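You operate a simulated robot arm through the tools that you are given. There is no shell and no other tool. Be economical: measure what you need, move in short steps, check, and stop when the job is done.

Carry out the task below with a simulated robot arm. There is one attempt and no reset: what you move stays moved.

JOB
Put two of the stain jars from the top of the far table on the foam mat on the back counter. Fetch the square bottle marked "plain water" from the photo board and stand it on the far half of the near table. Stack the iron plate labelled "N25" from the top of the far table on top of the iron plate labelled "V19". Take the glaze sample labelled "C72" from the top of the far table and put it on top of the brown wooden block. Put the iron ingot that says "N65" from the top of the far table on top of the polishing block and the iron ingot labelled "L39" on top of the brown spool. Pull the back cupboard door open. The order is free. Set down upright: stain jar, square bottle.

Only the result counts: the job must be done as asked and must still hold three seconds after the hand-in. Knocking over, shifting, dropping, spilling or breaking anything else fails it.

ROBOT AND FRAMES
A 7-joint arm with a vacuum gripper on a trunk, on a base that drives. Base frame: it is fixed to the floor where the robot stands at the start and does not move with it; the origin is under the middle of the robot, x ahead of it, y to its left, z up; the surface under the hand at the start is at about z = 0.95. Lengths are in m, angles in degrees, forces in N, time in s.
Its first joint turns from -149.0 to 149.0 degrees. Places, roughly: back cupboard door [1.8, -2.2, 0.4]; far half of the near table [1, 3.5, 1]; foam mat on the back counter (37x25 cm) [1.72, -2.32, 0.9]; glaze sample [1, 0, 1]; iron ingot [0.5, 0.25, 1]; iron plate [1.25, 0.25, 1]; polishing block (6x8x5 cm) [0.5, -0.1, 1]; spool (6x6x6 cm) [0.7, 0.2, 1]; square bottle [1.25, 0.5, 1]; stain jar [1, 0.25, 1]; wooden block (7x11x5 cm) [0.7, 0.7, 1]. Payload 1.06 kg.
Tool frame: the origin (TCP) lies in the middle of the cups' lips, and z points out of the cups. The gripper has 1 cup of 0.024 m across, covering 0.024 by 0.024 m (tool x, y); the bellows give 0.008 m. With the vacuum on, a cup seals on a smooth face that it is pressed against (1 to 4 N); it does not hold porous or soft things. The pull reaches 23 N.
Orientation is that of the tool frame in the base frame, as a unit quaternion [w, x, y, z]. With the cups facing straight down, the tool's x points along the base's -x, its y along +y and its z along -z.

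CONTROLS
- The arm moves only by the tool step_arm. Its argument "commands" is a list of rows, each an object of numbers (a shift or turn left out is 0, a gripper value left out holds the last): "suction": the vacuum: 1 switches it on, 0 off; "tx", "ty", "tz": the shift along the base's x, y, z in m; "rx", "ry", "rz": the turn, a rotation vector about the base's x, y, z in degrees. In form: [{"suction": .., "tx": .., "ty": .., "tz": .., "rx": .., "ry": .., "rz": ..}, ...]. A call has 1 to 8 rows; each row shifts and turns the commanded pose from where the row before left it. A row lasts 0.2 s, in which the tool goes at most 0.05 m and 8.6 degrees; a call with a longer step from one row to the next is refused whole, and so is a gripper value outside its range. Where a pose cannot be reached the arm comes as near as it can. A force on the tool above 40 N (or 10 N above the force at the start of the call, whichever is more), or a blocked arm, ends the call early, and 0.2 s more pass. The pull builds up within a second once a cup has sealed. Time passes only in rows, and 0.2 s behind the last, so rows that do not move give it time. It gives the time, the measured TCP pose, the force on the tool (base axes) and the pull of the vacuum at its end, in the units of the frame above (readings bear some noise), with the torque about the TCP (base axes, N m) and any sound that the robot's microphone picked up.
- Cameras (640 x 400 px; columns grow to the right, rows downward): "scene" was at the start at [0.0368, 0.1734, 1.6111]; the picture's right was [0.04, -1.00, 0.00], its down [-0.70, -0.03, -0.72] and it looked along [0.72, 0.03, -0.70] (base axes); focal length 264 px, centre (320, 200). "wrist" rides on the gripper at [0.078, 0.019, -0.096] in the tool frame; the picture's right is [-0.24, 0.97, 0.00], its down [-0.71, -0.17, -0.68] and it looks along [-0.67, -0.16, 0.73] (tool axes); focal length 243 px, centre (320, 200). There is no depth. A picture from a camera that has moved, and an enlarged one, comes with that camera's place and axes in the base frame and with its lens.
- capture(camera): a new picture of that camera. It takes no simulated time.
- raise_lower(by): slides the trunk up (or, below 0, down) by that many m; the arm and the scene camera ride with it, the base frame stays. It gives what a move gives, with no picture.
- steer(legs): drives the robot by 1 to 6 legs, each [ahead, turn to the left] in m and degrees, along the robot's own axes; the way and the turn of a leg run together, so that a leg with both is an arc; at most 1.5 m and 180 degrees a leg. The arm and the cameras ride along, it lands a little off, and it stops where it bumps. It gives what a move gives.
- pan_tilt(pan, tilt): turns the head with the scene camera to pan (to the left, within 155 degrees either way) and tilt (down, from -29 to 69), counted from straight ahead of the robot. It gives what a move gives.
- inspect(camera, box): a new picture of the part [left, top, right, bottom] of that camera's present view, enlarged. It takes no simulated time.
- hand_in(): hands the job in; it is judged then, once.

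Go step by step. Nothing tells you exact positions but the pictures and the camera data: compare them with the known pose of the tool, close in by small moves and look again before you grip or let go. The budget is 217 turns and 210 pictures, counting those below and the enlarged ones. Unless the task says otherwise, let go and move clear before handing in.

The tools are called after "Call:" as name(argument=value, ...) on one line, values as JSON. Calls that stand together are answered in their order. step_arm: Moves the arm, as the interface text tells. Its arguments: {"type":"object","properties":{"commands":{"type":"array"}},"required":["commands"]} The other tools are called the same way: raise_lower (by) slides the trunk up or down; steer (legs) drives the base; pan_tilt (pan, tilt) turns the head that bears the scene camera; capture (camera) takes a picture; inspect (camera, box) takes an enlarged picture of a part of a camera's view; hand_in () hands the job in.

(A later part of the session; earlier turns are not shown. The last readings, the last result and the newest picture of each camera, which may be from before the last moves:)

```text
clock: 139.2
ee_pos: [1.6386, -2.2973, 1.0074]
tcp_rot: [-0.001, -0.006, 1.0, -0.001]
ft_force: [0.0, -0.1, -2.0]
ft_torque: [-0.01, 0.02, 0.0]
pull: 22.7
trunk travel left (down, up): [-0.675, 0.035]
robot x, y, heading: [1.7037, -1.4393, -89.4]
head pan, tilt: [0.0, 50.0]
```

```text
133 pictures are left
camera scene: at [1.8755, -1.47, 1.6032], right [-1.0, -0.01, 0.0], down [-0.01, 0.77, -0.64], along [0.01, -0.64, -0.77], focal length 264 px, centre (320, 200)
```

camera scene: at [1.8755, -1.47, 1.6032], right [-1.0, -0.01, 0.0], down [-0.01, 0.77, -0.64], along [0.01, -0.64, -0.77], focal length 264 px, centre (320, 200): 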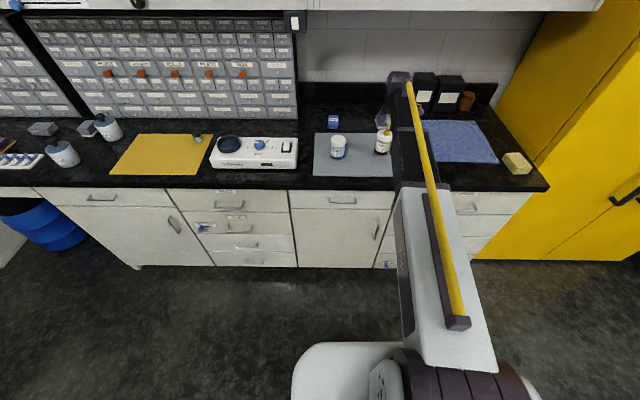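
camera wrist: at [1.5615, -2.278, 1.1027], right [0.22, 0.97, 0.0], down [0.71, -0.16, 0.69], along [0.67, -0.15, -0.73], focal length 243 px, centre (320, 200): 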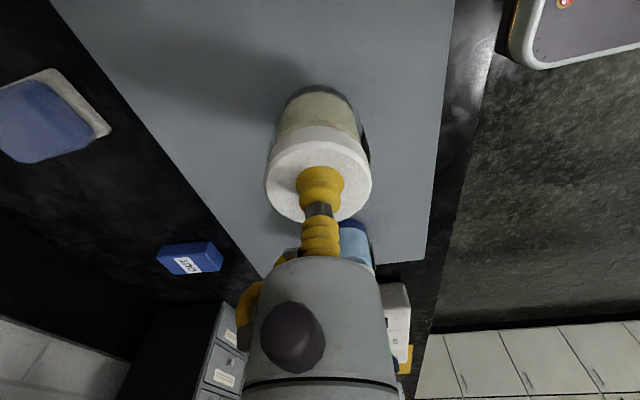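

Call:
step_arm(commands=[{"tz": -0.015}, {"tz": -0.008}, {"tz": -0.005}, {"tz": -0.003}, {"tz": -0.003}])

```text
clock: 140.4
ee_pos: [1.6383, -2.2967, 0.9746]
tcp_rot: [0.0, -0.006, 1.0, -0.002]
ft_force: [-1.2, -5.3, 16.6]
ft_torque: [0.04, 0.0, 0.01]
pull: 23.2
trunk travel left (down, up): [-0.675, 0.035]
robot x, y, heading: [1.7087, -1.4385, -89.1]
head pan, tilt: [0.0, 50.0]
```

Call:
step_arm(commands=[{"suction": 0, "tz": 0.005}, {}, {}, {"tz": 0.01}, {"tz": 0.03}, {"tz": 0.045}, {"tz": 0.02, "ty": 0.04}, {"ty": 0.05}])

Call:
step_arm(commands=[{"ty": 0.05}, {"ty": 0.05}, {"ty": 0.05}, {"tx": -0.045}, {"tx": -0.045}, {"tx": -0.045}])

Call:
capture(camera="scene")

Call:
inspect(camera="scene", box=[270, 180, 410, 280])

```text
clock: 142.2
ee_pos: [1.639, -2.2059, 1.0828]
tcp_rot: [0.0, -0.007, 1.0, -0.002]
ft_force: [0.4, 0.1, 0.1]
ft_torque: [-0.01, -0.04, -0.01]
pull: 0.1
trunk travel left (down, up): [-0.675, 0.035]
robot x, y, heading: [1.7074, -1.4416, -89.0]
head pan, tilt: [0.0, 50.0]
```

```text
clock: 143.6
ee_pos: [1.5037, -2.0562, 1.0843]
tcp_rot: [0.0, -0.007, 1.0, -0.001]
ft_force: [-1.0, 0.1, 0.0]
ft_torque: [0.0, 0.01, 0.02]
pull: 0.1
trunk travel left (down, up): [-0.675, 0.035]
robot x, y, heading: [1.7053, -1.4383, -89.2]
head pan, tilt: [0.0, 50.0]
```

```text
132 pictures are left
camera scene: at [1.8753, -1.4698, 1.6031], right [-1.0, -0.01, 0.0], down [-0.01, 0.77, -0.64], along [0.01, -0.64, -0.77], focal length 264 px, centre (320, 200)
```

scene: 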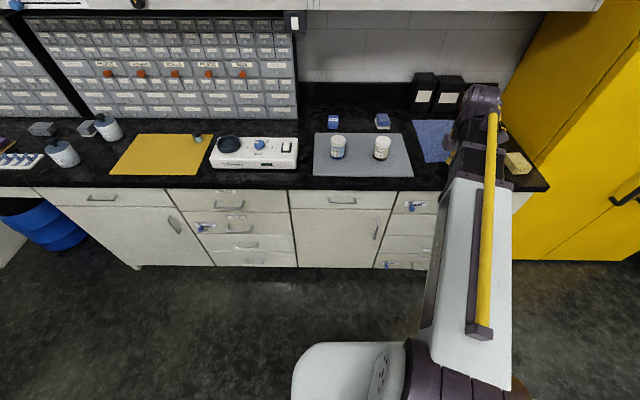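

```text
4.00 times, centred on (340, 230) of scene
camera zoom: at [1.8753, -1.4698, 1.6031], right [-1.0, -0.01, 0.0], down [-0.01, 0.77, -0.64], along [0.01, -0.64, -0.77], focal length 1054 px, centre (240, 80)
```

zoom: 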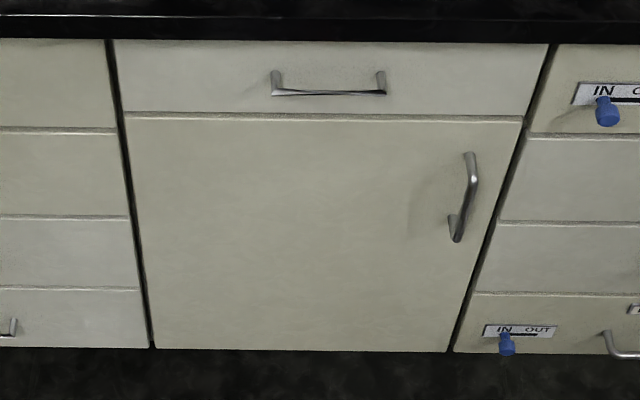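

Both jars stand on the mat. Now the door: about x 1.58–1.99, z 0.17–0.72, hinge at +x. I back up, rotate the tool to horizontal (pointing −y) and lower the trunk.

Call:
steer(legs=[[-0.2, 0]])

Call:
step_arm(commands=[{"tx": 0.03, "rx": -8.5}, {"tx": 0.03, "rx": -8.5}, {"tx": 0.03, "rx": -8.5}, {"tx": 0.03, "rx": -8.5}, {"tx": 0.03, "rx": -8.5}, {"tx": 0.01, "rx": -8.5}, {"rx": -8.5}, {"rx": -8.5}])

Call:
step_arm(commands=[{"rx": -8.5}, {"rx": -8.5}, {"rx": -5}, {}])

Call:
capture(camera="scene")

```text
clock: 145.2
ee_pos: [1.5021, -1.8545, 1.0827]
tcp_rot: [0.0, -0.006, 1.0, -0.002]
ft_force: [0.4, 0.4, -0.7]
ft_torque: [0.01, -0.03, 0.03]
pull: 0.1
trunk travel left (down, up): [-0.675, 0.035]
robot x, y, heading: [1.7028, -1.2402, -89.3]
head pan, tilt: [0.0, 50.0]
```

```text
clock: 147.0
ee_pos: [1.6504, -1.9524, 1.0923]
tcp_rot: [-0.002, -0.005, 0.828, -0.56]
ft_force: [-0.6, 0.3, 0.5]
ft_torque: [0.02, 0.02, 0.02]
pull: 0.1
out of reach, approached as far as the arm can: row 4, 5, 6, 7, 8
trunk travel left (down, up): [-0.675, 0.035]
robot x, y, heading: [1.701, -1.2393, -89.4]
head pan, tilt: [0.0, 50.0]
```

```text
clock: 148.0
ee_pos: [1.6549, -1.9669, 1.156]
tcp_rot: [-0.006, -0.001, 0.723, -0.691]
ft_force: [0.3, -0.3, 0.4]
ft_torque: [-0.02, -0.01, 0.02]
pull: 0.1
out of reach, approached as far as the arm can: row 1, 2, 3
trunk travel left (down, up): [-0.675, 0.035]
robot x, y, heading: [1.7023, -1.2433, -89.1]
head pan, tilt: [0.0, 50.0]
```

```text
130 pictures are left
camera scene: at [1.8726, -1.2692, 1.6031], right [-1.0, -0.01, 0.0], down [-0.01, 0.77, -0.64], along [0.01, -0.64, -0.77], focal length 264 px, centre (320, 200)
```

scene: 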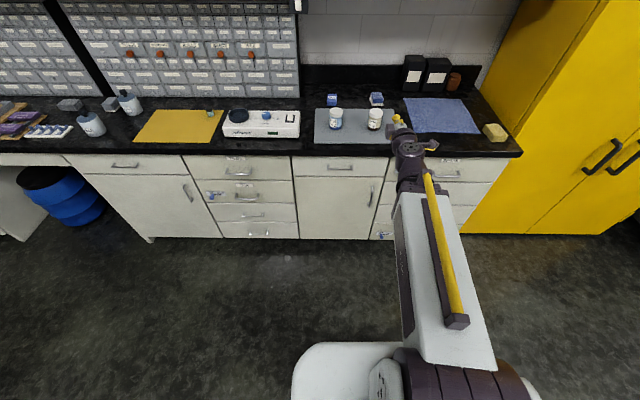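

Horizontal works. Now lower the trunk toward door height.

Call:
raise_lower(by=-0.55)

Call:
step_arm(commands=[{"tz": -0.045}, {"tz": -0.045}, {"tz": -0.045}, {"tz": -0.045}, {}])

Call:
capture(camera="wrist")

Call:
capture(camera="scene")

```text
refused: -0.55 is not a number from -0.4 to 0.4
```

```text
clock: 149.2
ee_pos: [1.642, -1.9673, 0.964]
tcp_rot: [-0.049, 0.034, 0.723, -0.688]
ft_force: [-0.4, 0.9, -0.2]
ft_torque: [0.01, 0.03, 0.01]
pull: 0.0
out of reach, approached as far as the arm can: row 1
trunk travel left (down, up): [-0.675, 0.035]
robot x, y, heading: [1.7015, -1.2395, -89.1]
head pan, tilt: [0.0, 50.0]
```

```text
129 pictures are left
camera wrist: at [1.5774, -1.8614, 0.9523], right [0.22, 0.02, -0.98], down [0.79, 0.59, 0.19], along [0.58, -0.81, 0.11], focal length 243 px, centre (320, 200)
```

wrist: 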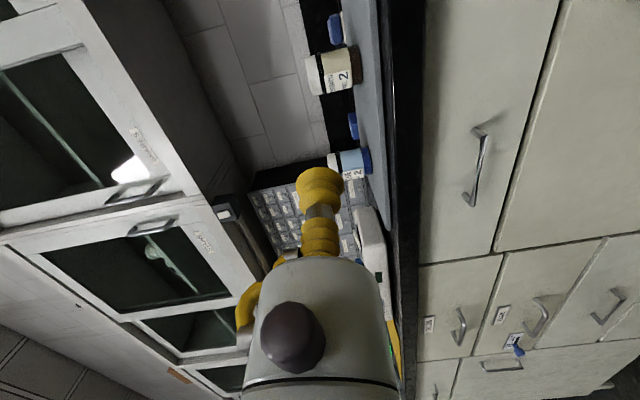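

```text
128 pictures are left
camera scene: at [1.8727, -1.2693, 1.6031], right [-1.0, -0.01, 0.0], down [-0.01, 0.77, -0.64], along [0.01, -0.64, -0.77], focal length 264 px, centre (320, 200)
```

scene: 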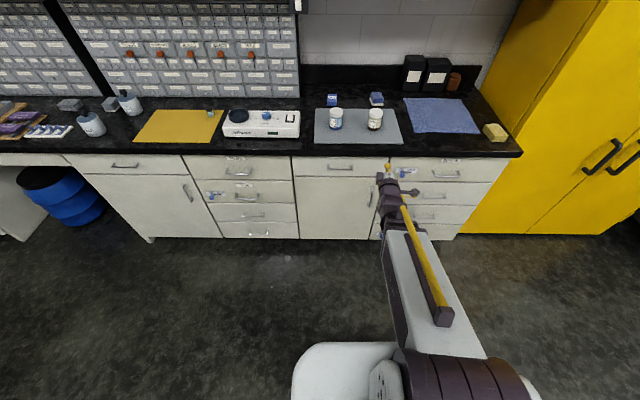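

Call:
raise_lower(by=-0.4)

Call:
capture(camera="wrist")

Call:
capture(camera="scene")

```text
clock: 153.0
ee_pos: [1.6431, -1.9669, 0.5646]
tcp_rot: [-0.049, 0.035, 0.723, -0.688]
ft_force: [-0.4, 0.3, -1.5]
ft_torque: [0.01, -0.02, -0.02]
pull: 0.2
trunk travel left (down, up): [-0.275, 0.435]
robot x, y, heading: [1.7019, -1.2368, -89.3]
head pan, tilt: [0.0, 50.0]
```

```text
127 pictures are left
camera wrist: at [1.5773, -1.8613, 0.5526], right [0.22, 0.02, -0.98], down [0.79, 0.59, 0.19], along [0.58, -0.81, 0.11], focal length 243 px, centre (320, 200)
```

wrist: 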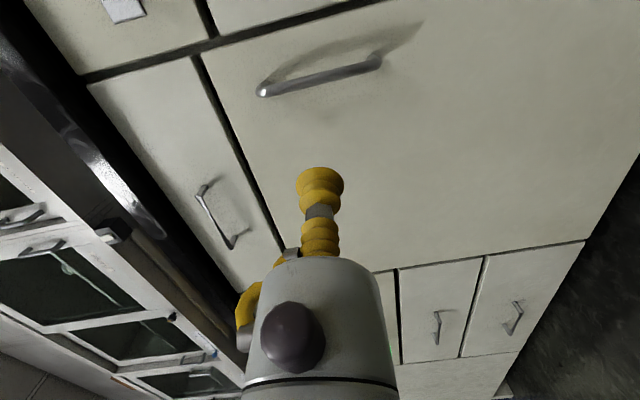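

```text
126 pictures are left
camera scene: at [1.8726, -1.2692, 1.2031], right [-1.0, -0.01, 0.0], down [-0.01, 0.77, -0.64], along [0.01, -0.64, -0.77], focal length 264 px, centre (320, 200)
```

scene: 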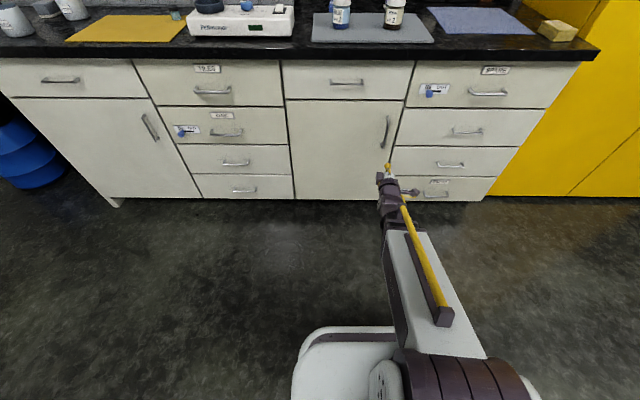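

Handle at (1.615, −2.14, 0.58); door face at y≈−2.17. Correct the tool's direction and go to x 1.66, z 0.44.

Call:
step_arm(commands=[{"tz": -0.04, "rx": -2.7, "rz": 6.8}, {"tz": -0.04, "tx": 0.01}, {"tz": -0.04, "tx": 0.008}, {}])

Call:
step_arm(commands=[{"ty": -0.04}, {"ty": -0.04}, {"ty": -0.04}, {}])

Call:
capture(camera="wrist")

Call:
capture(camera="scene")

```text
clock: 154.0
ee_pos: [1.6612, -1.9659, 0.4438]
tcp_rot: [-0.007, -0.006, 0.708, -0.706]
ft_force: [0.5, 0.6, 0.4]
ft_torque: [0.01, -0.04, 0.0]
pull: 0.0
trunk travel left (down, up): [-0.275, 0.435]
robot x, y, heading: [1.703, -1.2373, -89.2]
head pan, tilt: [0.0, 50.0]
```

```text
clock: 155.0
ee_pos: [1.6607, -2.088, 0.4453]
tcp_rot: [-0.008, -0.006, 0.708, -0.707]
ft_force: [-0.1, -0.7, -0.4]
ft_torque: [0.02, -0.05, 0.03]
pull: 0.1
trunk travel left (down, up): [-0.275, 0.435]
robot x, y, heading: [1.7023, -1.2363, -89.3]
head pan, tilt: [0.0, 50.0]
```

```text
125 pictures are left
camera wrist: at [1.583, -1.9917, 0.4279], right [0.22, 0.0, -0.98], down [0.71, 0.68, 0.16], along [0.67, -0.73, 0.15], focal length 243 px, centre (320, 200)
```

wrist: 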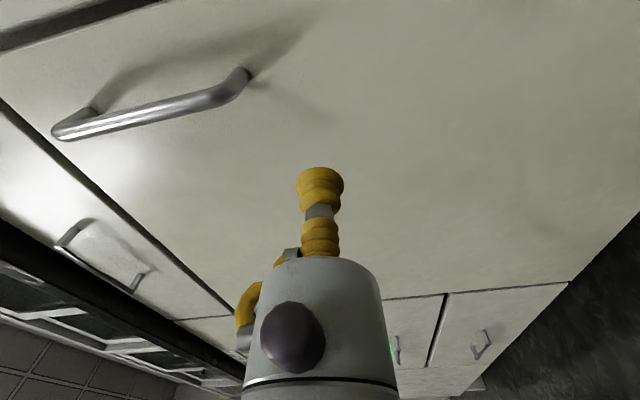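

```text
124 pictures are left
camera scene: at [1.8726, -1.2692, 1.2031], right [-1.0, -0.01, 0.0], down [-0.01, 0.77, -0.64], along [0.01, -0.64, -0.77], focal length 264 px, centre (320, 200)
```

scene: 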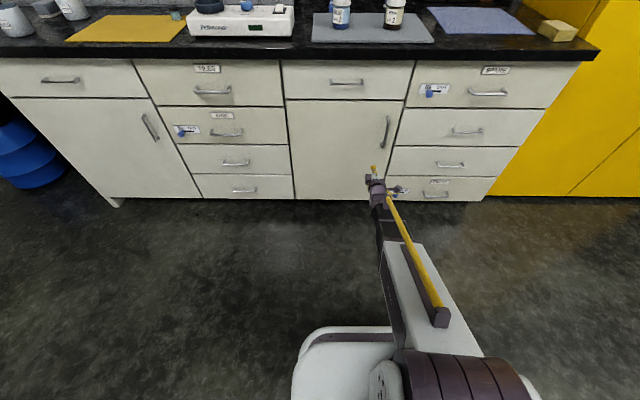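

Approach with vacuum on until the cup seals.

Call:
step_arm(commands=[{"suction": 1, "ty": -0.03}, {"ty": -0.015}, {"ty": -0.006}, {"ty": -0.006}, {"ty": -0.006}, {"ty": -0.006}])

```text
clock: 156.4
ee_pos: [1.6607, -2.1572, 0.4449]
tcp_rot: [-0.008, -0.006, 0.708, -0.706]
ft_force: [0.1, 0.9, -0.8]
ft_torque: [-0.02, -0.01, -0.02]
pull: 0.1
trunk travel left (down, up): [-0.275, 0.435]
robot x, y, heading: [1.707, -1.2397, -89.5]
head pan, tilt: [0.0, 50.0]
```

Call:
step_arm(commands=[{"ty": -0.005}, {"ty": -0.005}, {"ty": -0.005}, {"ty": -0.005}, {"ty": -0.005}, {"ty": -0.005}])

```text
clock: 157.8
ee_pos: [1.6605, -2.1847, 0.4448]
tcp_rot: [-0.008, -0.006, 0.709, -0.705]
ft_force: [0.5, 18.3, -2.8]
ft_torque: [-0.05, 0.01, 0.01]
pull: 22.9
trunk travel left (down, up): [-0.275, 0.435]
robot x, y, heading: [1.6994, -1.2443, -89.4]
head pan, tilt: [0.0, 50.0]
```

Sealed on the door. Pull along the hinge arc, first a few degrees.

Call:
step_arm(commands=[{"ty": 0.005}, {"ty": 0.0115, "tx": 0.0002, "rz": -2}, {"ty": 0.0115, "tx": 0.0006, "rz": -2}, {"ty": 0.0115, "tx": 0.001, "rz": -2}, {"ty": 0.0114, "tx": 0.0014, "rz": -2}, {}])

Call:
capture(camera="scene")

```text
clock: 159.2
ee_pos: [1.6636, -2.1349, 0.4447]
tcp_rot: [-0.057, 0.044, 0.706, -0.704]
ft_force: [1.7, 0.2, -0.7]
ft_torque: [-0.05, -0.12, 0.0]
pull: 22.8
trunk travel left (down, up): [-0.275, 0.435]
robot x, y, heading: [1.7037, -1.2392, -89.2]
head pan, tilt: [0.0, 50.0]
```

```text
123 pictures are left
camera scene: at [1.8727, -1.2691, 1.2031], right [-1.0, -0.01, 0.0], down [-0.01, 0.77, -0.64], along [0.01, -0.64, -0.77], focal length 264 px, centre (320, 200)
```

scene: 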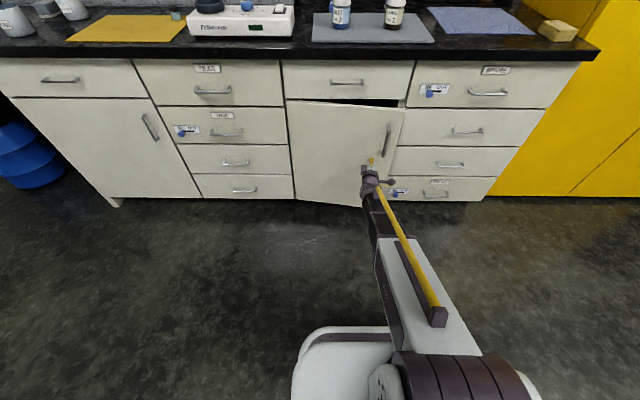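

The door opens. Continue along the arc.

Call:
step_arm(commands=[{"tx": 0.004, "ty": 0.0227, "rz": -4}, {"tx": 0.0056, "ty": 0.0224, "rz": -4}, {"tx": 0.0071, "ty": 0.0219, "rz": -4}, {"tx": 0.0086, "ty": 0.0213, "rz": -4}, {}])

Call:
capture(camera="scene")

```text
clock: 160.4
ee_pos: [1.6885, -2.0465, 0.444]
tcp_rot: [-0.155, 0.141, 0.694, -0.689]
ft_force: [-3.0, 1.8, 0.2]
ft_torque: [-0.07, -0.11, 0.18]
pull: 22.7
trunk travel left (down, up): [-0.275, 0.435]
robot x, y, heading: [1.7018, -1.2377, -89.2]
head pan, tilt: [0.0, 50.0]
```

```text
122 pictures are left
camera scene: at [1.8726, -1.2691, 1.2031], right [-1.0, -0.01, 0.0], down [-0.01, 0.77, -0.64], along [0.01, -0.64, -0.77], focal length 264 px, centre (320, 200)
```

scene: 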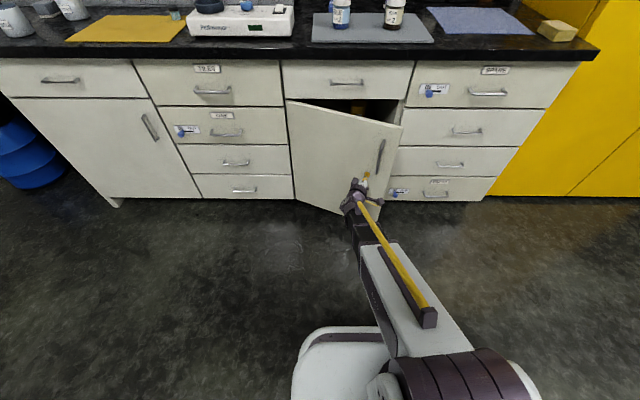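

Call:
step_arm(commands=[{"tx": 0.0101, "ty": 0.0207, "rz": -4}, {"tx": 0.0115, "ty": 0.02, "rz": -4}, {"tx": 0.0129, "ty": 0.0191, "rz": -4}, {"tx": 0.0142, "ty": 0.0182, "rz": -4}, {}])

Call:
capture(camera="scene")

```text
clock: 161.6
ee_pos: [1.738, -1.9699, 0.4447]
tcp_rot: [-0.249, 0.236, 0.667, -0.661]
ft_force: [-5.1, 5.5, 3.1]
ft_torque: [0.02, 0.06, 0.23]
pull: 23.1
trunk travel left (down, up): [-0.275, 0.435]
robot x, y, heading: [1.7003, -1.2383, -89.2]
head pan, tilt: [0.0, 50.0]
```

```text
121 pictures are left
camera scene: at [1.8725, -1.2688, 1.2032], right [-1.0, -0.01, 0.0], down [-0.01, 0.77, -0.64], along [0.01, -0.64, -0.77], focal length 264 px, centre (320, 200)
```

scene: 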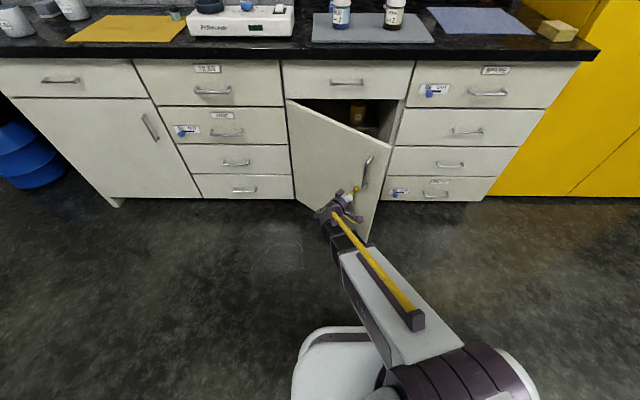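

Call:
step_arm(commands=[{"tx": 0.0154, "ty": 0.0171, "rz": -4}, {"tx": 0.0166, "ty": 0.016, "rz": -4}, {"tx": 0.0176, "ty": 0.0148, "rz": -4}, {}])

Call:
capture(camera="scene")

```text
clock: 162.6
ee_pos: [1.7883, -1.9197, 0.4445]
tcp_rot: [-0.317, 0.304, 0.639, -0.632]
ft_force: [-3.0, 5.5, -0.2]
ft_torque: [0.03, 0.01, 0.21]
pull: 22.9
trunk travel left (down, up): [-0.275, 0.435]
robot x, y, heading: [1.7005, -1.2359, -89.0]
head pan, tilt: [0.0, 50.0]
```

```text
120 pictures are left
camera scene: at [1.8726, -1.2689, 1.2031], right [-1.0, -0.01, 0.0], down [-0.01, 0.77, -0.64], along [0.01, -0.64, -0.77], focal length 264 px, centre (320, 200)
```

scene: 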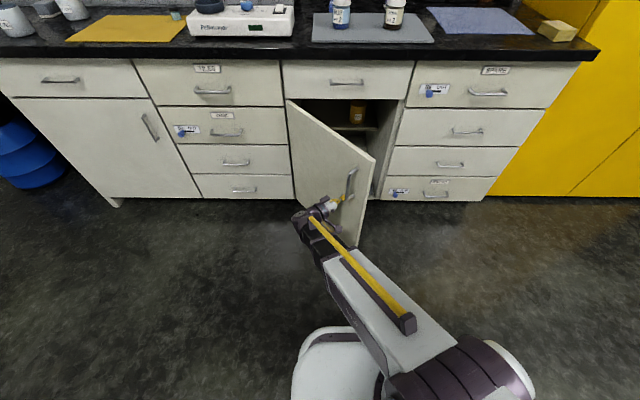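

Still fine at about 52°. Continue further to ~72°.

Call:
step_arm(commands=[{"tx": 0.0186, "ty": 0.0135, "rz": -4}, {"tx": 0.0195, "ty": 0.0122, "rz": -4}, {"tx": 0.0203, "ty": 0.0108, "rz": -4}, {"tx": 0.0211, "ty": 0.0094, "rz": -4}, {"tx": 0.0216, "ty": 0.0079, "rz": -4}, {}])

Call:
capture(camera="scene")

```text
clock: 164.0
ee_pos: [1.889, -1.866, 0.4464]
tcp_rot: [-0.421, 0.41, 0.576, -0.568]
ft_force: [-1.2, 5.7, -2.0]
ft_torque: [0.02, 0.03, 0.23]
pull: 22.8
trunk travel left (down, up): [-0.275, 0.435]
robot x, y, heading: [1.7031, -1.2406, -89.2]
head pan, tilt: [0.0, 50.0]
```

```text
119 pictures are left
camera scene: at [1.8727, -1.2691, 1.2031], right [-1.0, -0.01, 0.0], down [-0.01, 0.77, -0.64], along [0.01, -0.64, -0.77], focal length 264 px, centre (320, 200)
```

scene: 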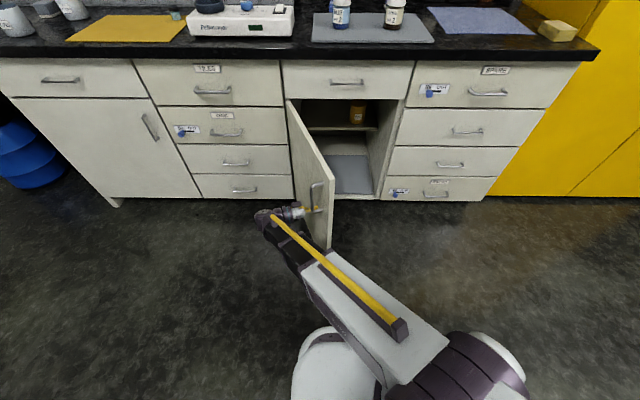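

Call:
step_arm(commands=[{"tx": 0.0221, "ty": 0.0063, "rz": -4}, {"tx": 0.0225, "ty": 0.0048, "rz": -4}, {"tx": 0.0228, "ty": 0.0032, "rz": -4}, {}, {}])

```text
clock: 165.2
ee_pos: [1.9284, -1.8631, 0.4401]
tcp_rot: [-0.462, 0.457, 0.545, -0.53]
ft_force: [-0.2, 5.5, 6.6]
ft_torque: [-0.17, 0.0, 0.25]
pull: 22.7
out of reach, approached as far as the arm can: row 3
trunk travel left (down, up): [-0.275, 0.435]
robot x, y, heading: [1.7008, -1.2392, -89.0]
head pan, tilt: [0.0, 50.0]
```

Near the reach limit, door about 80° open. Release and swing the arm away by turning the base left a bit.

Call:
step_arm(commands=[{"suction": 0}, {}, {}, {}])

Call:
steer(legs=[[0, 12]])

Call:
capture(camera="scene")

```text
clock: 166.2
ee_pos: [1.9298, -1.8631, 0.4409]
tcp_rot: [-0.462, 0.456, 0.545, -0.531]
ft_force: [0.1, -0.5, -0.5]
ft_torque: [0.04, 0.01, -0.05]
pull: 0.2
trunk travel left (down, up): [-0.275, 0.435]
robot x, y, heading: [1.7021, -1.2383, -89.2]
head pan, tilt: [0.0, 50.0]
```

```text
clock: 167.4
ee_pos: [2.0531, -1.8032, 0.4408]
tcp_rot: [-0.406, 0.398, 0.589, -0.574]
ft_force: [0.2, -0.2, 1.0]
ft_torque: [0.0, 0.01, -0.04]
pull: 0.1
trunk travel left (down, up): [-0.275, 0.435]
robot x, y, heading: [1.7056, -1.2365, -77.5]
head pan, tilt: [0.0, 50.0]
```

```text
118 pictures are left
camera scene: at [1.8751, -1.2333, 1.2031], right [-0.98, -0.22, 0.0], down [-0.17, 0.75, -0.64], along [0.14, -0.63, -0.77], focal length 264 px, centre (320, 200)
```

scene: 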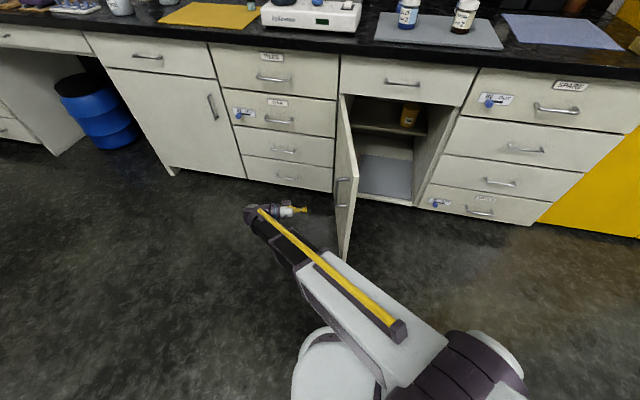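

Door open. Turn further away, raise the trunk.

Call:
steer(legs=[[0, 30], [-0.1, 0]])

Call:
raise_lower(by=0.4)

```text
clock: 170.0
ee_pos: [2.2195, -1.4775, 0.4402]
tcp_rot: [-0.242, 0.233, 0.672, -0.66]
ft_force: [-0.3, -0.6, -1.4]
ft_torque: [-0.03, 0.01, 0.03]
pull: 0.2
trunk travel left (down, up): [-0.275, 0.435]
robot x, y, heading: [1.639, -1.1674, -47.2]
head pan, tilt: [0.0, 50.0]
```

```text
clock: 173.8
ee_pos: [2.221, -1.4774, 0.8406]
tcp_rot: [-0.242, 0.232, 0.672, -0.66]
ft_force: [0.6, 0.2, -0.1]
ft_torque: [0.0, -0.02, 0.01]
pull: 0.1
trunk travel left (down, up): [-0.675, 0.035]
robot x, y, heading: [1.6356, -1.1681, -47.0]
head pan, tilt: [0.0, 50.0]
```

Call:
step_arm(commands=[{"rx": 6.6, "ry": -5.36, "tz": 0.04}, {"rx": 6.6, "ry": -5.36, "tz": 0.04}, {"rx": 6.6, "ry": -5.36, "tz": 0.04}, {"rx": 6.6, "ry": -5.36, "tz": 0.04}, {"rx": 6.6, "ry": -5.36, "tz": 0.04}, {"rx": 6.6, "ry": -5.36, "tz": 0.04}, {"rx": 6.6, "ry": -5.36, "tz": 0.04}, {"rx": 6.6, "ry": -5.36, "tz": 0.04}])

Call:
step_arm(commands=[{"rx": 6.6, "ry": -5.36, "tz": 0.04}, {"rx": 6.6, "ry": -5.36, "tz": 0.03}, {"rx": 3.4, "ry": -2.8}, {}])

```text
clock: 175.6
ee_pos: [2.2197, -1.4768, 1.1609]
tcp_rot: [-0.064, 0.32, 0.929, -0.173]
ft_force: [-0.7, 0.4, -0.1]
ft_torque: [-0.03, 0.01, 0.0]
pull: 0.1
trunk travel left (down, up): [-0.675, 0.035]
robot x, y, heading: [1.6346, -1.1667, -47.1]
head pan, tilt: [0.0, 50.0]
```

```text
clock: 176.6
ee_pos: [2.2141, -1.4786, 1.2471]
tcp_rot: [-0.029, 0.322, 0.938, -0.126]
ft_force: [0.8, 0.2, -0.1]
ft_torque: [0.03, 0.0, 0.06]
pull: 0.0
out of reach, approached as far as the arm can: row 1, 2, 3
trunk travel left (down, up): [-0.675, 0.035]
robot x, y, heading: [1.6337, -1.167, -47.3]
head pan, tilt: [0.0, 50.0]
```

Call:
step_arm(commands=[{"tx": 0.04, "ty": -0.02, "tz": -0.02}, {"tx": 0.04, "ty": -0.02}, {"tx": 0.02, "ty": -0.01}, {}])

```text
clock: 177.6
ee_pos: [2.3133, -1.5277, 1.2262]
tcp_rot: [-0.029, 0.321, 0.938, -0.13]
ft_force: [-0.8, -0.2, 0.5]
ft_torque: [0.0, -0.02, 0.01]
pull: 0.0
trunk travel left (down, up): [-0.675, 0.035]
robot x, y, heading: [1.6348, -1.1674, -47.4]
head pan, tilt: [0.0, 50.0]
```

Call:
step_arm(commands=[{"rx": 6.4, "ry": -4.0}, {"rx": 6.4, "ry": -4.0}, {}])

Call:
steer(legs=[[0, 100], [0, 94], [0.7, 0], [0, -57]])

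Call:
capture(camera="scene")

```text
clock: 178.4
ee_pos: [2.3131, -1.5295, 1.2273]
tcp_rot: [-0.029, 0.322, 0.937, -0.131]
ft_force: [0.6, 0.2, -0.4]
ft_torque: [0.03, -0.02, -0.02]
pull: 0.1
out of reach, approached as far as the arm can: row 1, 2
trunk travel left (down, up): [-0.675, 0.035]
robot x, y, heading: [1.6363, -1.1671, -47.2]
head pan, tilt: [0.0, 50.0]
```

```text
clock: 192.9
ee_pos: [0.8349, -0.0284, 1.2255]
tcp_rot: [-0.11, 0.744, -0.654, 0.076]
ft_force: [-0.4, -0.2, 0.3]
ft_torque: [0.0, -0.01, 0.02]
pull: 0.1
trunk travel left (down, up): [-0.675, 0.035]
robot x, y, heading: [1.0595, -0.765, 87.9]
head pan, tilt: [0.0, 50.0]
```

```text
117 pictures are left
camera scene: at [0.8925, -0.7258, 1.6031], right [1.0, -0.03, 0.0], down [-0.03, -0.77, -0.64], along [0.02, 0.64, -0.77], focal length 264 px, centre (320, 200)
```

scene: 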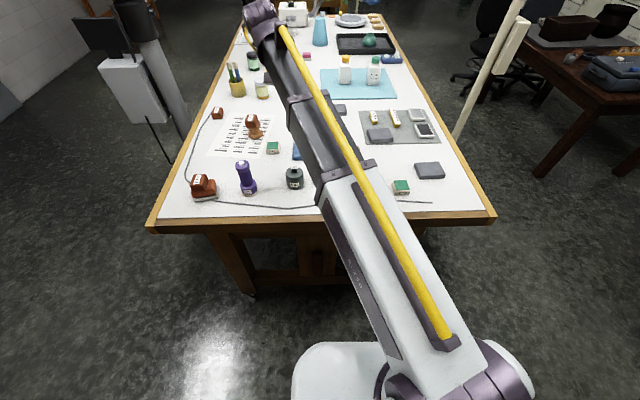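

The tool still tilts ~15°, apparently at a wrist limit. Try to straighten it in the present arm position with other motions.

Call:
step_arm(commands=[{"rx": -1.2, "ry": 5, "rz": 6}, {"rx": -1.2, "ry": 5, "rz": 6}, {"rx": -1.2, "ry": 5, "rz": 6}, {}])

```text
clock: 193.9
ee_pos: [0.8309, -0.0295, 1.2272]
tcp_rot: [-0.112, 0.76, -0.636, 0.072]
ft_force: [0.2, -0.2, 0.0]
ft_torque: [-0.02, 0.05, -0.03]
pull: 0.0
out of reach, approached as far as the arm can: row 1, 2, 3
trunk travel left (down, up): [-0.675, 0.035]
robot x, y, heading: [1.0608, -0.7603, 88.1]
head pan, tilt: [0.0, 50.0]
```

Call:
step_arm(commands=[{"rz": -8}, {"rz": -8}, {"rz": -8}, {"rx": -1.2, "ry": 4}, {"rx": -1.2, "ry": 4}, {}])

```text
clock: 195.3
ee_pos: [0.8339, -0.0301, 1.2294]
tcp_rot: [0.105, -0.611, 0.779, -0.098]
ft_force: [0.3, 0.5, 0.0]
ft_torque: [-0.01, -0.02, 0.03]
pull: 0.1
out of reach, approached as far as the arm can: row 4, 5
trunk travel left (down, up): [-0.675, 0.035]
robot x, y, heading: [1.0653, -0.765, 88.3]
head pan, tilt: [0.0, 50.0]
```

Call:
step_arm(commands=[{"tx": 0.045}, {"tx": 0.045}, {"tx": 0.045}, {"tx": 0.045}, {"tx": 0.045}, {"tx": 0.045, "ry": 5}, {"ry": 5}, {"ry": 4}])

Call:
capture(camera="scene")

```text
clock: 197.1
ee_pos: [1.1019, -0.0307, 1.2324]
tcp_rot: [0.095, -0.612, 0.779, -0.092]
ft_force: [0.6, 0.3, 0.2]
ft_torque: [-0.01, 0.0, 0.0]
pull: 0.0
out of reach, approached as far as the arm can: row 6, 7, 8
trunk travel left (down, up): [-0.675, 0.035]
robot x, y, heading: [1.0593, -0.764, 88.3]
head pan, tilt: [0.0, 50.0]
```

```text
116 pictures are left
camera scene: at [0.8921, -0.7258, 1.6031], right [1.0, -0.03, 0.0], down [-0.03, -0.77, -0.64], along [0.02, 0.64, -0.77], focal length 264 px, centre (320, 200)
```

scene: 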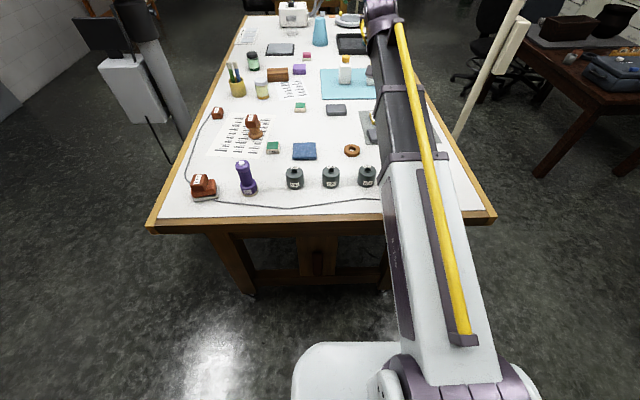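

The wrist is likely in a flipped branch from the door motion. I'll retrace: tilt the tool to the robot's right to horizontal, yaw it to straight ahead, then pitch down.

Call:
step_arm(commands=[{"ry": -8.5, "tx": -0.02}, {"ry": -8.5, "tx": -0.02}, {"ry": -8.5, "tx": -0.02}, {"ry": -8.5, "tx": -0.02}, {"ry": -8.5, "tx": -0.02}, {"ry": -8.5}, {"ry": -8.5}, {"ry": -8.5}])

Call:
step_arm(commands=[{"ry": -4}, {"rz": 8.5}, {"rz": 8.5}, {"rz": 8.5}, {"rz": 8.5}, {"rz": 8.5}, {"rz": 8.5}, {"rz": 8.5}])

```text
clock: 198.9
ee_pos: [1.0015, -0.0312, 1.2312]
tcp_rot: [0.496, -0.464, 0.615, -0.4]
ft_force: [0.8, 2.7, -6.5]
ft_torque: [0.5, -0.75, -0.24]
pull: 0.1
trunk travel left (down, up): [-0.675, 0.035]
robot x, y, heading: [1.0639, -0.7589, 88.1]
head pan, tilt: [0.0, 50.0]
stopped in row 8: the force on the tool passed its limit at 68 N (the readings are from after the stop); the commanded pose is now the measured one
```

```text
clock: 200.7
ee_pos: [0.9915, -0.0302, 1.1767]
tcp_rot: [-0.66, 0.682, -0.297, 0.101]
ft_force: [0.1, -0.3, -0.4]
ft_torque: [-0.03, -0.02, 0.0]
pull: 0.1
out of reach, approached as far as the arm can: row 5, 6, 7, 8
trunk travel left (down, up): [-0.675, 0.035]
robot x, y, heading: [1.0585, -0.7631, 88.2]
head pan, tilt: [0.0, 50.0]
```

Something was touched (68 N). Check the scene.

Call:
capture(camera="scene")

Call:
capture(camera="wrist")

```text
115 pictures are left
camera scene: at [0.8925, -0.726, 1.6032], right [1.0, -0.03, 0.0], down [-0.03, -0.77, -0.64], along [0.02, 0.64, -0.77], focal length 264 px, centre (320, 200)
```

scene: 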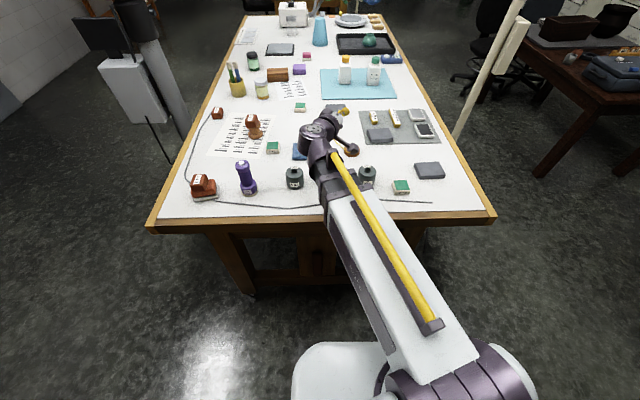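

```text
114 pictures are left
camera wrist: at [0.9998, -0.1513, 1.1496], right [-0.45, 0.18, -0.87], down [-0.89, -0.2, 0.42], along [-0.11, 0.96, 0.25], focal length 243 px, centre (320, 200)
```

wrist: 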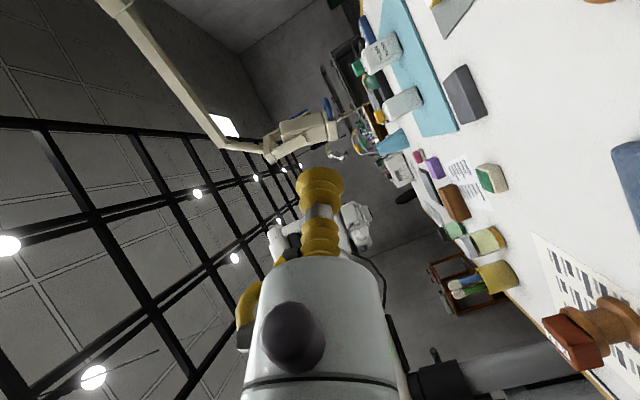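

Objects look undisturbed. Move outward and finish the yaw.

Call:
step_arm(commands=[{"ty": 0.04, "tz": 0.02}, {"ty": 0.04, "tz": 0.02}, {"ty": 0.03, "rz": 6}, {"rz": 8}, {"rz": 8}, {"rz": 8}, {}])

```text
clock: 202.3
ee_pos: [0.9761, 0.076, 1.1162]
tcp_rot: [-0.668, 0.733, -0.108, -0.069]
ft_force: [0.1, -0.7, 0.0]
ft_torque: [-0.02, 0.0, 0.03]
pull: 0.2
out of reach, approached as far as the arm can: row 1, 2, 3, 4, 5, 6
trunk travel left (down, up): [-0.675, 0.035]
robot x, y, heading: [1.0569, -0.7621, 87.9]
head pan, tilt: [0.0, 50.0]
```

Tool points straight ahead again with the original roll. Pitch down.

Call:
step_arm(commands=[{"rx": -8.5, "tz": 0.03}, {"rx": -8.5, "tz": 0.03}, {"rx": -8.5, "tz": 0.02}, {"rx": -8.5, "tz": 0.02}, {"rx": -8.5}, {"rx": -8.5}, {"rx": -8.5}, {"rx": -8.5}])

Call:
step_arm(commands=[{"rx": -8.5}, {"rx": -8}, {}])

```text
clock: 204.1
ee_pos: [0.9511, 0.0532, 1.0185]
tcp_rot: [-0.615, 0.776, -0.127, -0.066]
ft_force: [0.2, 0.0, 0.7]
ft_torque: [0.03, 0.02, 0.0]
pull: 0.2
out of reach, approached as far as the arm can: row 1, 2, 3, 4, 5, 6, 7, 8
trunk travel left (down, up): [-0.675, 0.035]
robot x, y, heading: [1.0555, -0.7616, 88.1]
head pan, tilt: [0.0, 50.0]
```

```text
clock: 204.9
ee_pos: [0.9506, 0.0531, 1.0186]
tcp_rot: [-0.615, 0.775, -0.127, -0.067]
ft_force: [0.6, -0.5, 0.3]
ft_torque: [-0.01, -0.02, 0.02]
pull: 0.0
out of reach, approached as far as the arm can: row 1, 2
trunk travel left (down, up): [-0.675, 0.035]
robot x, y, heading: [1.0628, -0.7608, 88.1]
head pan, tilt: [0.0, 50.0]
```

The tool got stuck and drifted low; look before moving.

Call:
capture(camera="scene")

Call:
capture(camera="wrist")

```text
113 pictures are left
camera scene: at [0.8924, -0.7259, 1.6031], right [1.0, -0.03, 0.0], down [-0.03, -0.77, -0.64], along [0.02, 0.64, -0.77], focal length 264 px, centre (320, 200)
```

scene: 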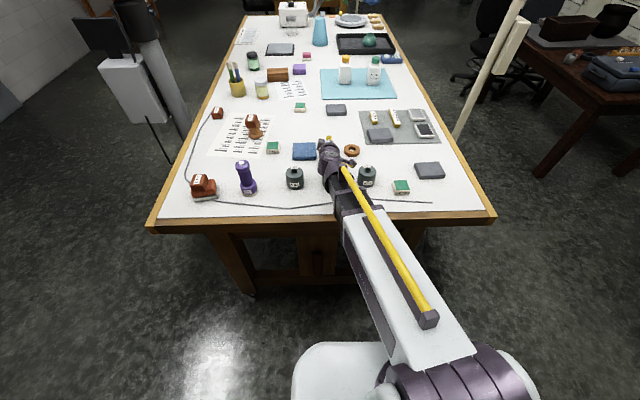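

```text
112 pictures are left
camera wrist: at [1.0168, -0.0519, 1.003], right [-0.5, -0.18, -0.85], down [-0.67, -0.55, 0.51], along [-0.55, 0.82, 0.15], focal length 243 px, centre (320, 200)
```

wrist: 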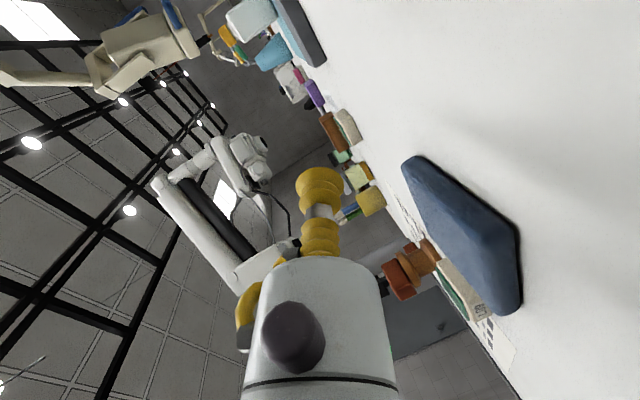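

Call:
step_arm(commands=[{"tz": 0.03}, {"tz": 0.04}, {"tz": 0.04}, {"tz": 0.04}, {"tz": 0.04}, {}])

Call:
capture(camera="scene")

```text
clock: 206.3
ee_pos: [0.9267, 0.0298, 1.0655]
tcp_rot: [-0.632, 0.761, -0.131, -0.07]
ft_force: [0.2, 0.4, 0.4]
ft_torque: [0.01, 0.02, -0.04]
pull: 0.0
out of reach, approached as far as the arm can: row 1, 2, 3, 4, 5
trunk travel left (down, up): [-0.675, 0.035]
robot x, y, heading: [1.0625, -0.7622, 88.1]
head pan, tilt: [0.0, 50.0]
```

```text
111 pictures are left
camera scene: at [0.8924, -0.7258, 1.6031], right [1.0, -0.03, 0.0], down [-0.03, -0.77, -0.64], along [0.02, 0.64, -0.77], focal length 264 px, centre (320, 200)
```

scene: 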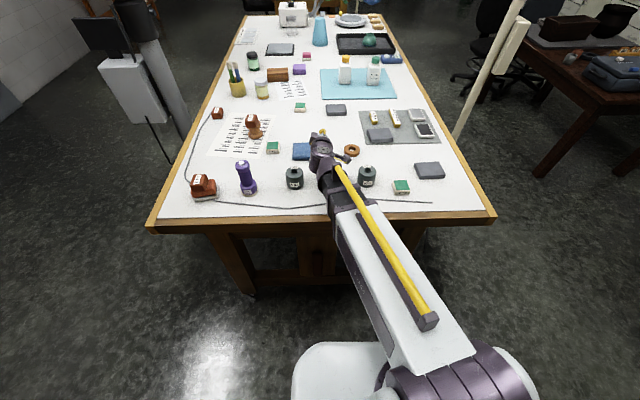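

I'll use the trunk's remaining 3.5 cm, then check clearance above the dark weights before backing away into free space.

Call:
raise_lower(by=0.034)

Call:
inspect(camera="scene", box=[260, 110, 420, 230])

Call:
capture(camera="wrist")

```text
clock: 207.1
ee_pos: [0.9275, 0.0284, 1.0987]
tcp_rot: [-0.632, 0.761, -0.13, -0.07]
ft_force: [-0.3, -0.1, 0.0]
ft_torque: [0.0, -0.02, -0.01]
pull: 0.0
trunk travel left (down, up): [-0.709, 0.001]
robot x, y, heading: [1.0605, -0.7639, 88.0]
head pan, tilt: [0.0, 50.0]
```

```text
3.33 times, centred on (340, 170) of scene
camera zoom: at [0.8923, -0.7257, 1.6371], right [1.0, -0.03, 0.0], down [-0.03, -0.77, -0.64], along [0.02, 0.64, -0.77], focal length 878 px, centre (253, 300)
```

zoom: 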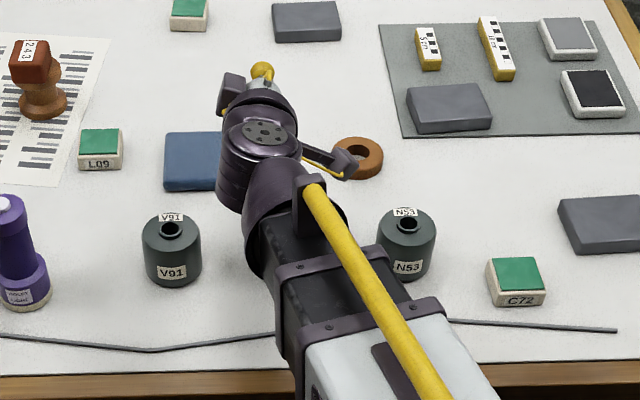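

```text
109 pictures are left
camera wrist: at [0.9916, -0.0761, 1.0784], right [-0.5, -0.14, -0.85], down [-0.67, -0.56, 0.49], along [-0.55, 0.81, 0.19], focal length 243 px, centre (320, 200)
```

wrist: 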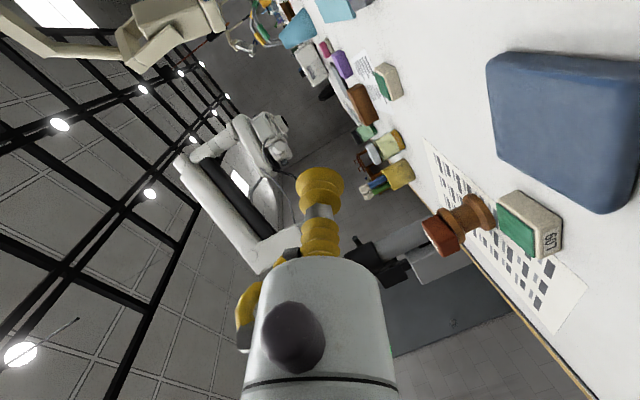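

Clearance is ~2–3 cm above the weights. Back straight away from the table.

Call:
steer(legs=[[-0.75, 0]])

Call:
capture(camera="scene")

```text
clock: 211.1
ee_pos: [0.9026, -0.7156, 1.1001]
tcp_rot: [-0.632, 0.76, -0.132, -0.069]
ft_force: [-0.4, -0.4, -0.7]
ft_torque: [-0.01, -0.03, 0.01]
pull: 0.1
trunk travel left (down, up): [-0.709, 0.001]
robot x, y, heading: [1.0357, -1.5092, 87.7]
head pan, tilt: [0.0, 50.0]
```

```text
108 pictures are left
camera scene: at [0.8671, -1.4709, 1.6371], right [1.0, -0.04, 0.0], down [-0.03, -0.77, -0.64], along [0.02, 0.64, -0.77], focal length 264 px, centre (320, 200)
```

scene: 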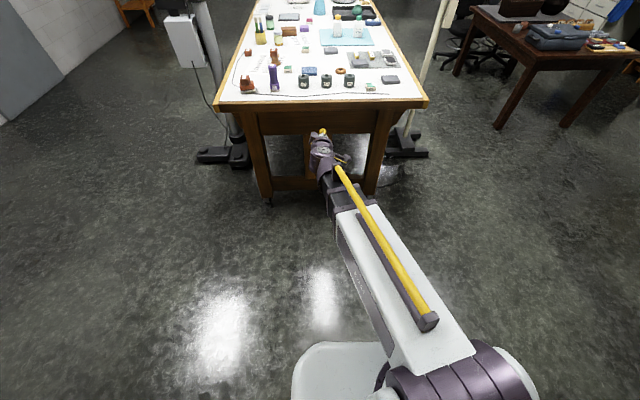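

All weights still stand. In free space, bring the tool lower and outward, then try pitching down again.

Call:
step_arm(commands=[{"tz": -0.04, "ty": 0.02, "tx": 0.02}, {"tz": -0.04, "ty": 0.02, "tx": 0.02}, {"tz": -0.04, "ty": 0.02, "tx": 0.02}, {"tz": -0.04, "ty": 0.02, "tx": 0.02}, {}])

Call:
step_arm(commands=[{"rx": -8}, {"rx": -8}, {"rx": -8}, {"rx": -8}, {}])

```text
clock: 212.3
ee_pos: [0.9845, -0.6359, 0.9382]
tcp_rot: [-0.632, 0.761, -0.132, -0.07]
ft_force: [0.5, -0.3, -0.4]
ft_torque: [-0.04, 0.02, -0.01]
pull: 0.0
trunk travel left (down, up): [-0.709, 0.001]
robot x, y, heading: [1.0351, -1.5089, 88.3]
head pan, tilt: [0.0, 50.0]
```

```text
clock: 213.5
ee_pos: [0.948, -0.654, 0.905]
tcp_rot: [-0.565, 0.811, -0.132, -0.079]
ft_force: [0.1, 0.1, 0.0]
ft_torque: [-0.02, -0.02, -0.07]
pull: 0.2
out of reach, approached as far as the arm can: row 2, 3, 4
trunk travel left (down, up): [-0.709, 0.001]
robot x, y, heading: [1.0345, -1.5081, 88.2]
head pan, tilt: [0.0, 50.0]
```

Still limited. Unwind by rolling about the tool's own axis in the direction that was free, then pitch down.

Call:
step_arm(commands=[{"ry": 8.5}, {"ry": 8.5}, {"ry": 8.5}, {"ry": 8.5}, {"ry": 8.5}, {"ry": 8.5}, {"ry": 8.5}, {"ry": 8.5}])

Call:
step_arm(commands=[{"ry": 8.5}, {"ry": 8.5}, {"rx": -8}, {"rx": -8}, {"rx": -8}, {"rx": -8}, {"rx": -8}])

```text
clock: 215.3
ee_pos: [0.9406, -0.6729, 0.8651]
tcp_rot: [-0.359, 0.659, -0.422, -0.508]
ft_force: [-0.1, 0.8, -0.5]
ft_torque: [0.04, -0.01, 0.01]
pull: 0.1
out of reach, approached as far as the arm can: row 1, 3
trunk travel left (down, up): [-0.709, 0.001]
robot x, y, heading: [1.0365, -1.5091, 88.0]
head pan, tilt: [0.0, 50.0]
```

```text
clock: 216.9
ee_pos: [0.9398, -0.6737, 0.8642]
tcp_rot: [0.077, -0.644, 0.646, 0.402]
ft_force: [-0.5, -0.3, -0.1]
ft_torque: [-0.04, 0.04, 0.01]
pull: 0.1
trunk travel left (down, up): [-0.709, 0.001]
robot x, y, heading: [1.0352, -1.5076, 87.9]
head pan, tilt: [0.0, 50.0]
```

That worked — it's free now. Continue straight to vertical.

Call:
step_arm(commands=[{"rx": -6.63, "ry": -4.48, "tz": 0.03}, {"rx": -6.63, "ry": -4.48, "tz": 0.04}, {"rx": -6.63, "ry": -4.48, "tz": 0.04}, {"rx": -6.63, "ry": -4.48, "tz": 0.04}, {"rx": -6.63, "ry": -4.48, "tz": 0.04}, {"rx": -6.63, "ry": -4.48, "tz": 0.04}, {"tz": 0.04}, {"tz": 0.04}])

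```text
clock: 218.7
ee_pos: [0.9407, -0.6734, 1.1758]
tcp_rot: [0.001, -0.704, 0.71, 0.002]
ft_force: [0.1, 0.3, 0.1]
ft_torque: [0.03, 0.0, 0.01]
pull: 0.1
trunk travel left (down, up): [-0.709, 0.001]
robot x, y, heading: [1.0361, -1.5077, 88.2]
head pan, tilt: [0.0, 50.0]
```

Tool is vertical again. Raise and drive to the table's right side.

Call:
step_arm(commands=[{"tz": 0.04}, {"tz": 0.03}])

Call:
steer(legs=[[0.45, 2], [0.45, 0]])

Call:
capture(camera="scene")

Call:
capture(camera="wrist")

```text
clock: 219.3
ee_pos: [0.9405, -0.6725, 1.2447]
tcp_rot: [0.001, -0.705, 0.709, 0.003]
ft_force: [0.6, 0.1, 0.5]
ft_torque: [0.0, -0.02, 0.01]
pull: 0.0
trunk travel left (down, up): [-0.709, 0.001]
robot x, y, heading: [1.0373, -1.5078, 87.8]
head pan, tilt: [0.0, 50.0]
```

```text
clock: 224.3
ee_pos: [0.9208, 0.2185, 1.2441]
tcp_rot: [-0.002, 0.717, -0.698, -0.003]
ft_force: [-0.1, 0.2, 0.3]
ft_torque: [-0.01, -0.01, 0.03]
pull: 0.1
trunk travel left (down, up): [-0.709, 0.001]
robot x, y, heading: [1.0439, -0.6152, 90.1]
head pan, tilt: [0.0, 50.0]
```

```text
107 pictures are left
camera scene: at [0.8731, -0.5821, 1.6371], right [1.0, 0.0, 0.0], down [0.0, -0.77, -0.64], along [0.0, 0.64, -0.77], focal length 264 px, centre (320, 200)
```

scene: 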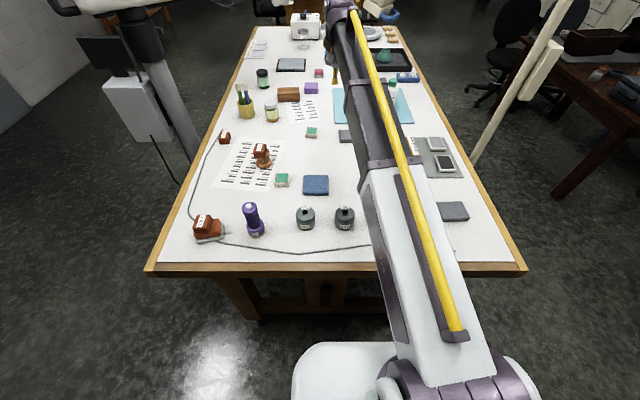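

```text
106 pictures are left
camera wrist: at [0.9049, 0.1393, 1.3404], right [-0.98, 0.21, 0.0], down [0.15, 0.71, 0.69], along [0.14, 0.67, -0.72], focal length 243 px, centre (320, 200)
```

wrist: 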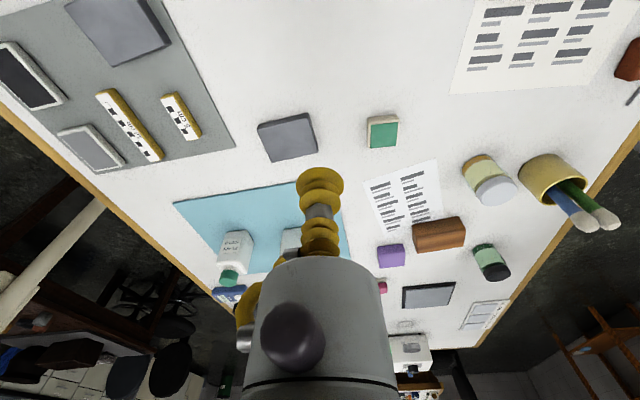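

N25 is at about (1.000, 0.330). Move above it.

Call:
step_arm(commands=[{"tx": 0.03, "ty": 0.037}, {"tx": 0.03, "ty": 0.037}, {"tx": 0.02, "ty": 0.037}, {"tz": -0.05}, {"tz": -0.05}, {"tz": -0.05}, {}])

Call:
capture(camera="wrist")

```text
clock: 225.9
ee_pos: [0.9998, 0.3286, 1.095]
tcp_rot: [-0.001, 0.717, -0.697, -0.004]
ft_force: [0.2, 0.0, 0.4]
ft_torque: [-0.02, 0.0, -0.01]
pull: 0.1
trunk travel left (down, up): [-0.709, 0.001]
robot x, y, heading: [1.0393, -0.614, 89.8]
head pan, tilt: [0.0, 50.0]
```

```text
105 pictures are left
camera wrist: at [0.9854, 0.2501, 1.1899], right [-0.98, 0.21, 0.0], down [0.15, 0.71, 0.69], along [0.14, 0.67, -0.72], focal length 243 px, centre (320, 200)
```

wrist: 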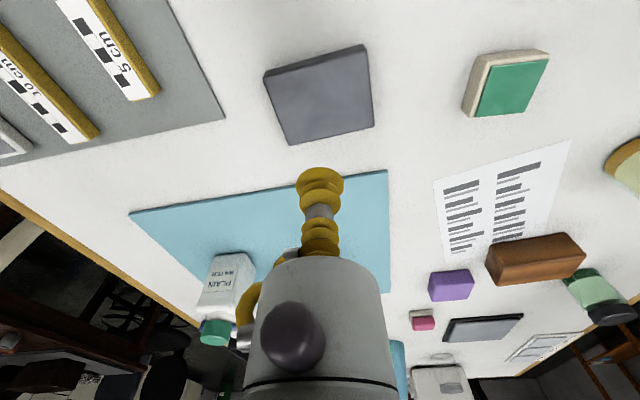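

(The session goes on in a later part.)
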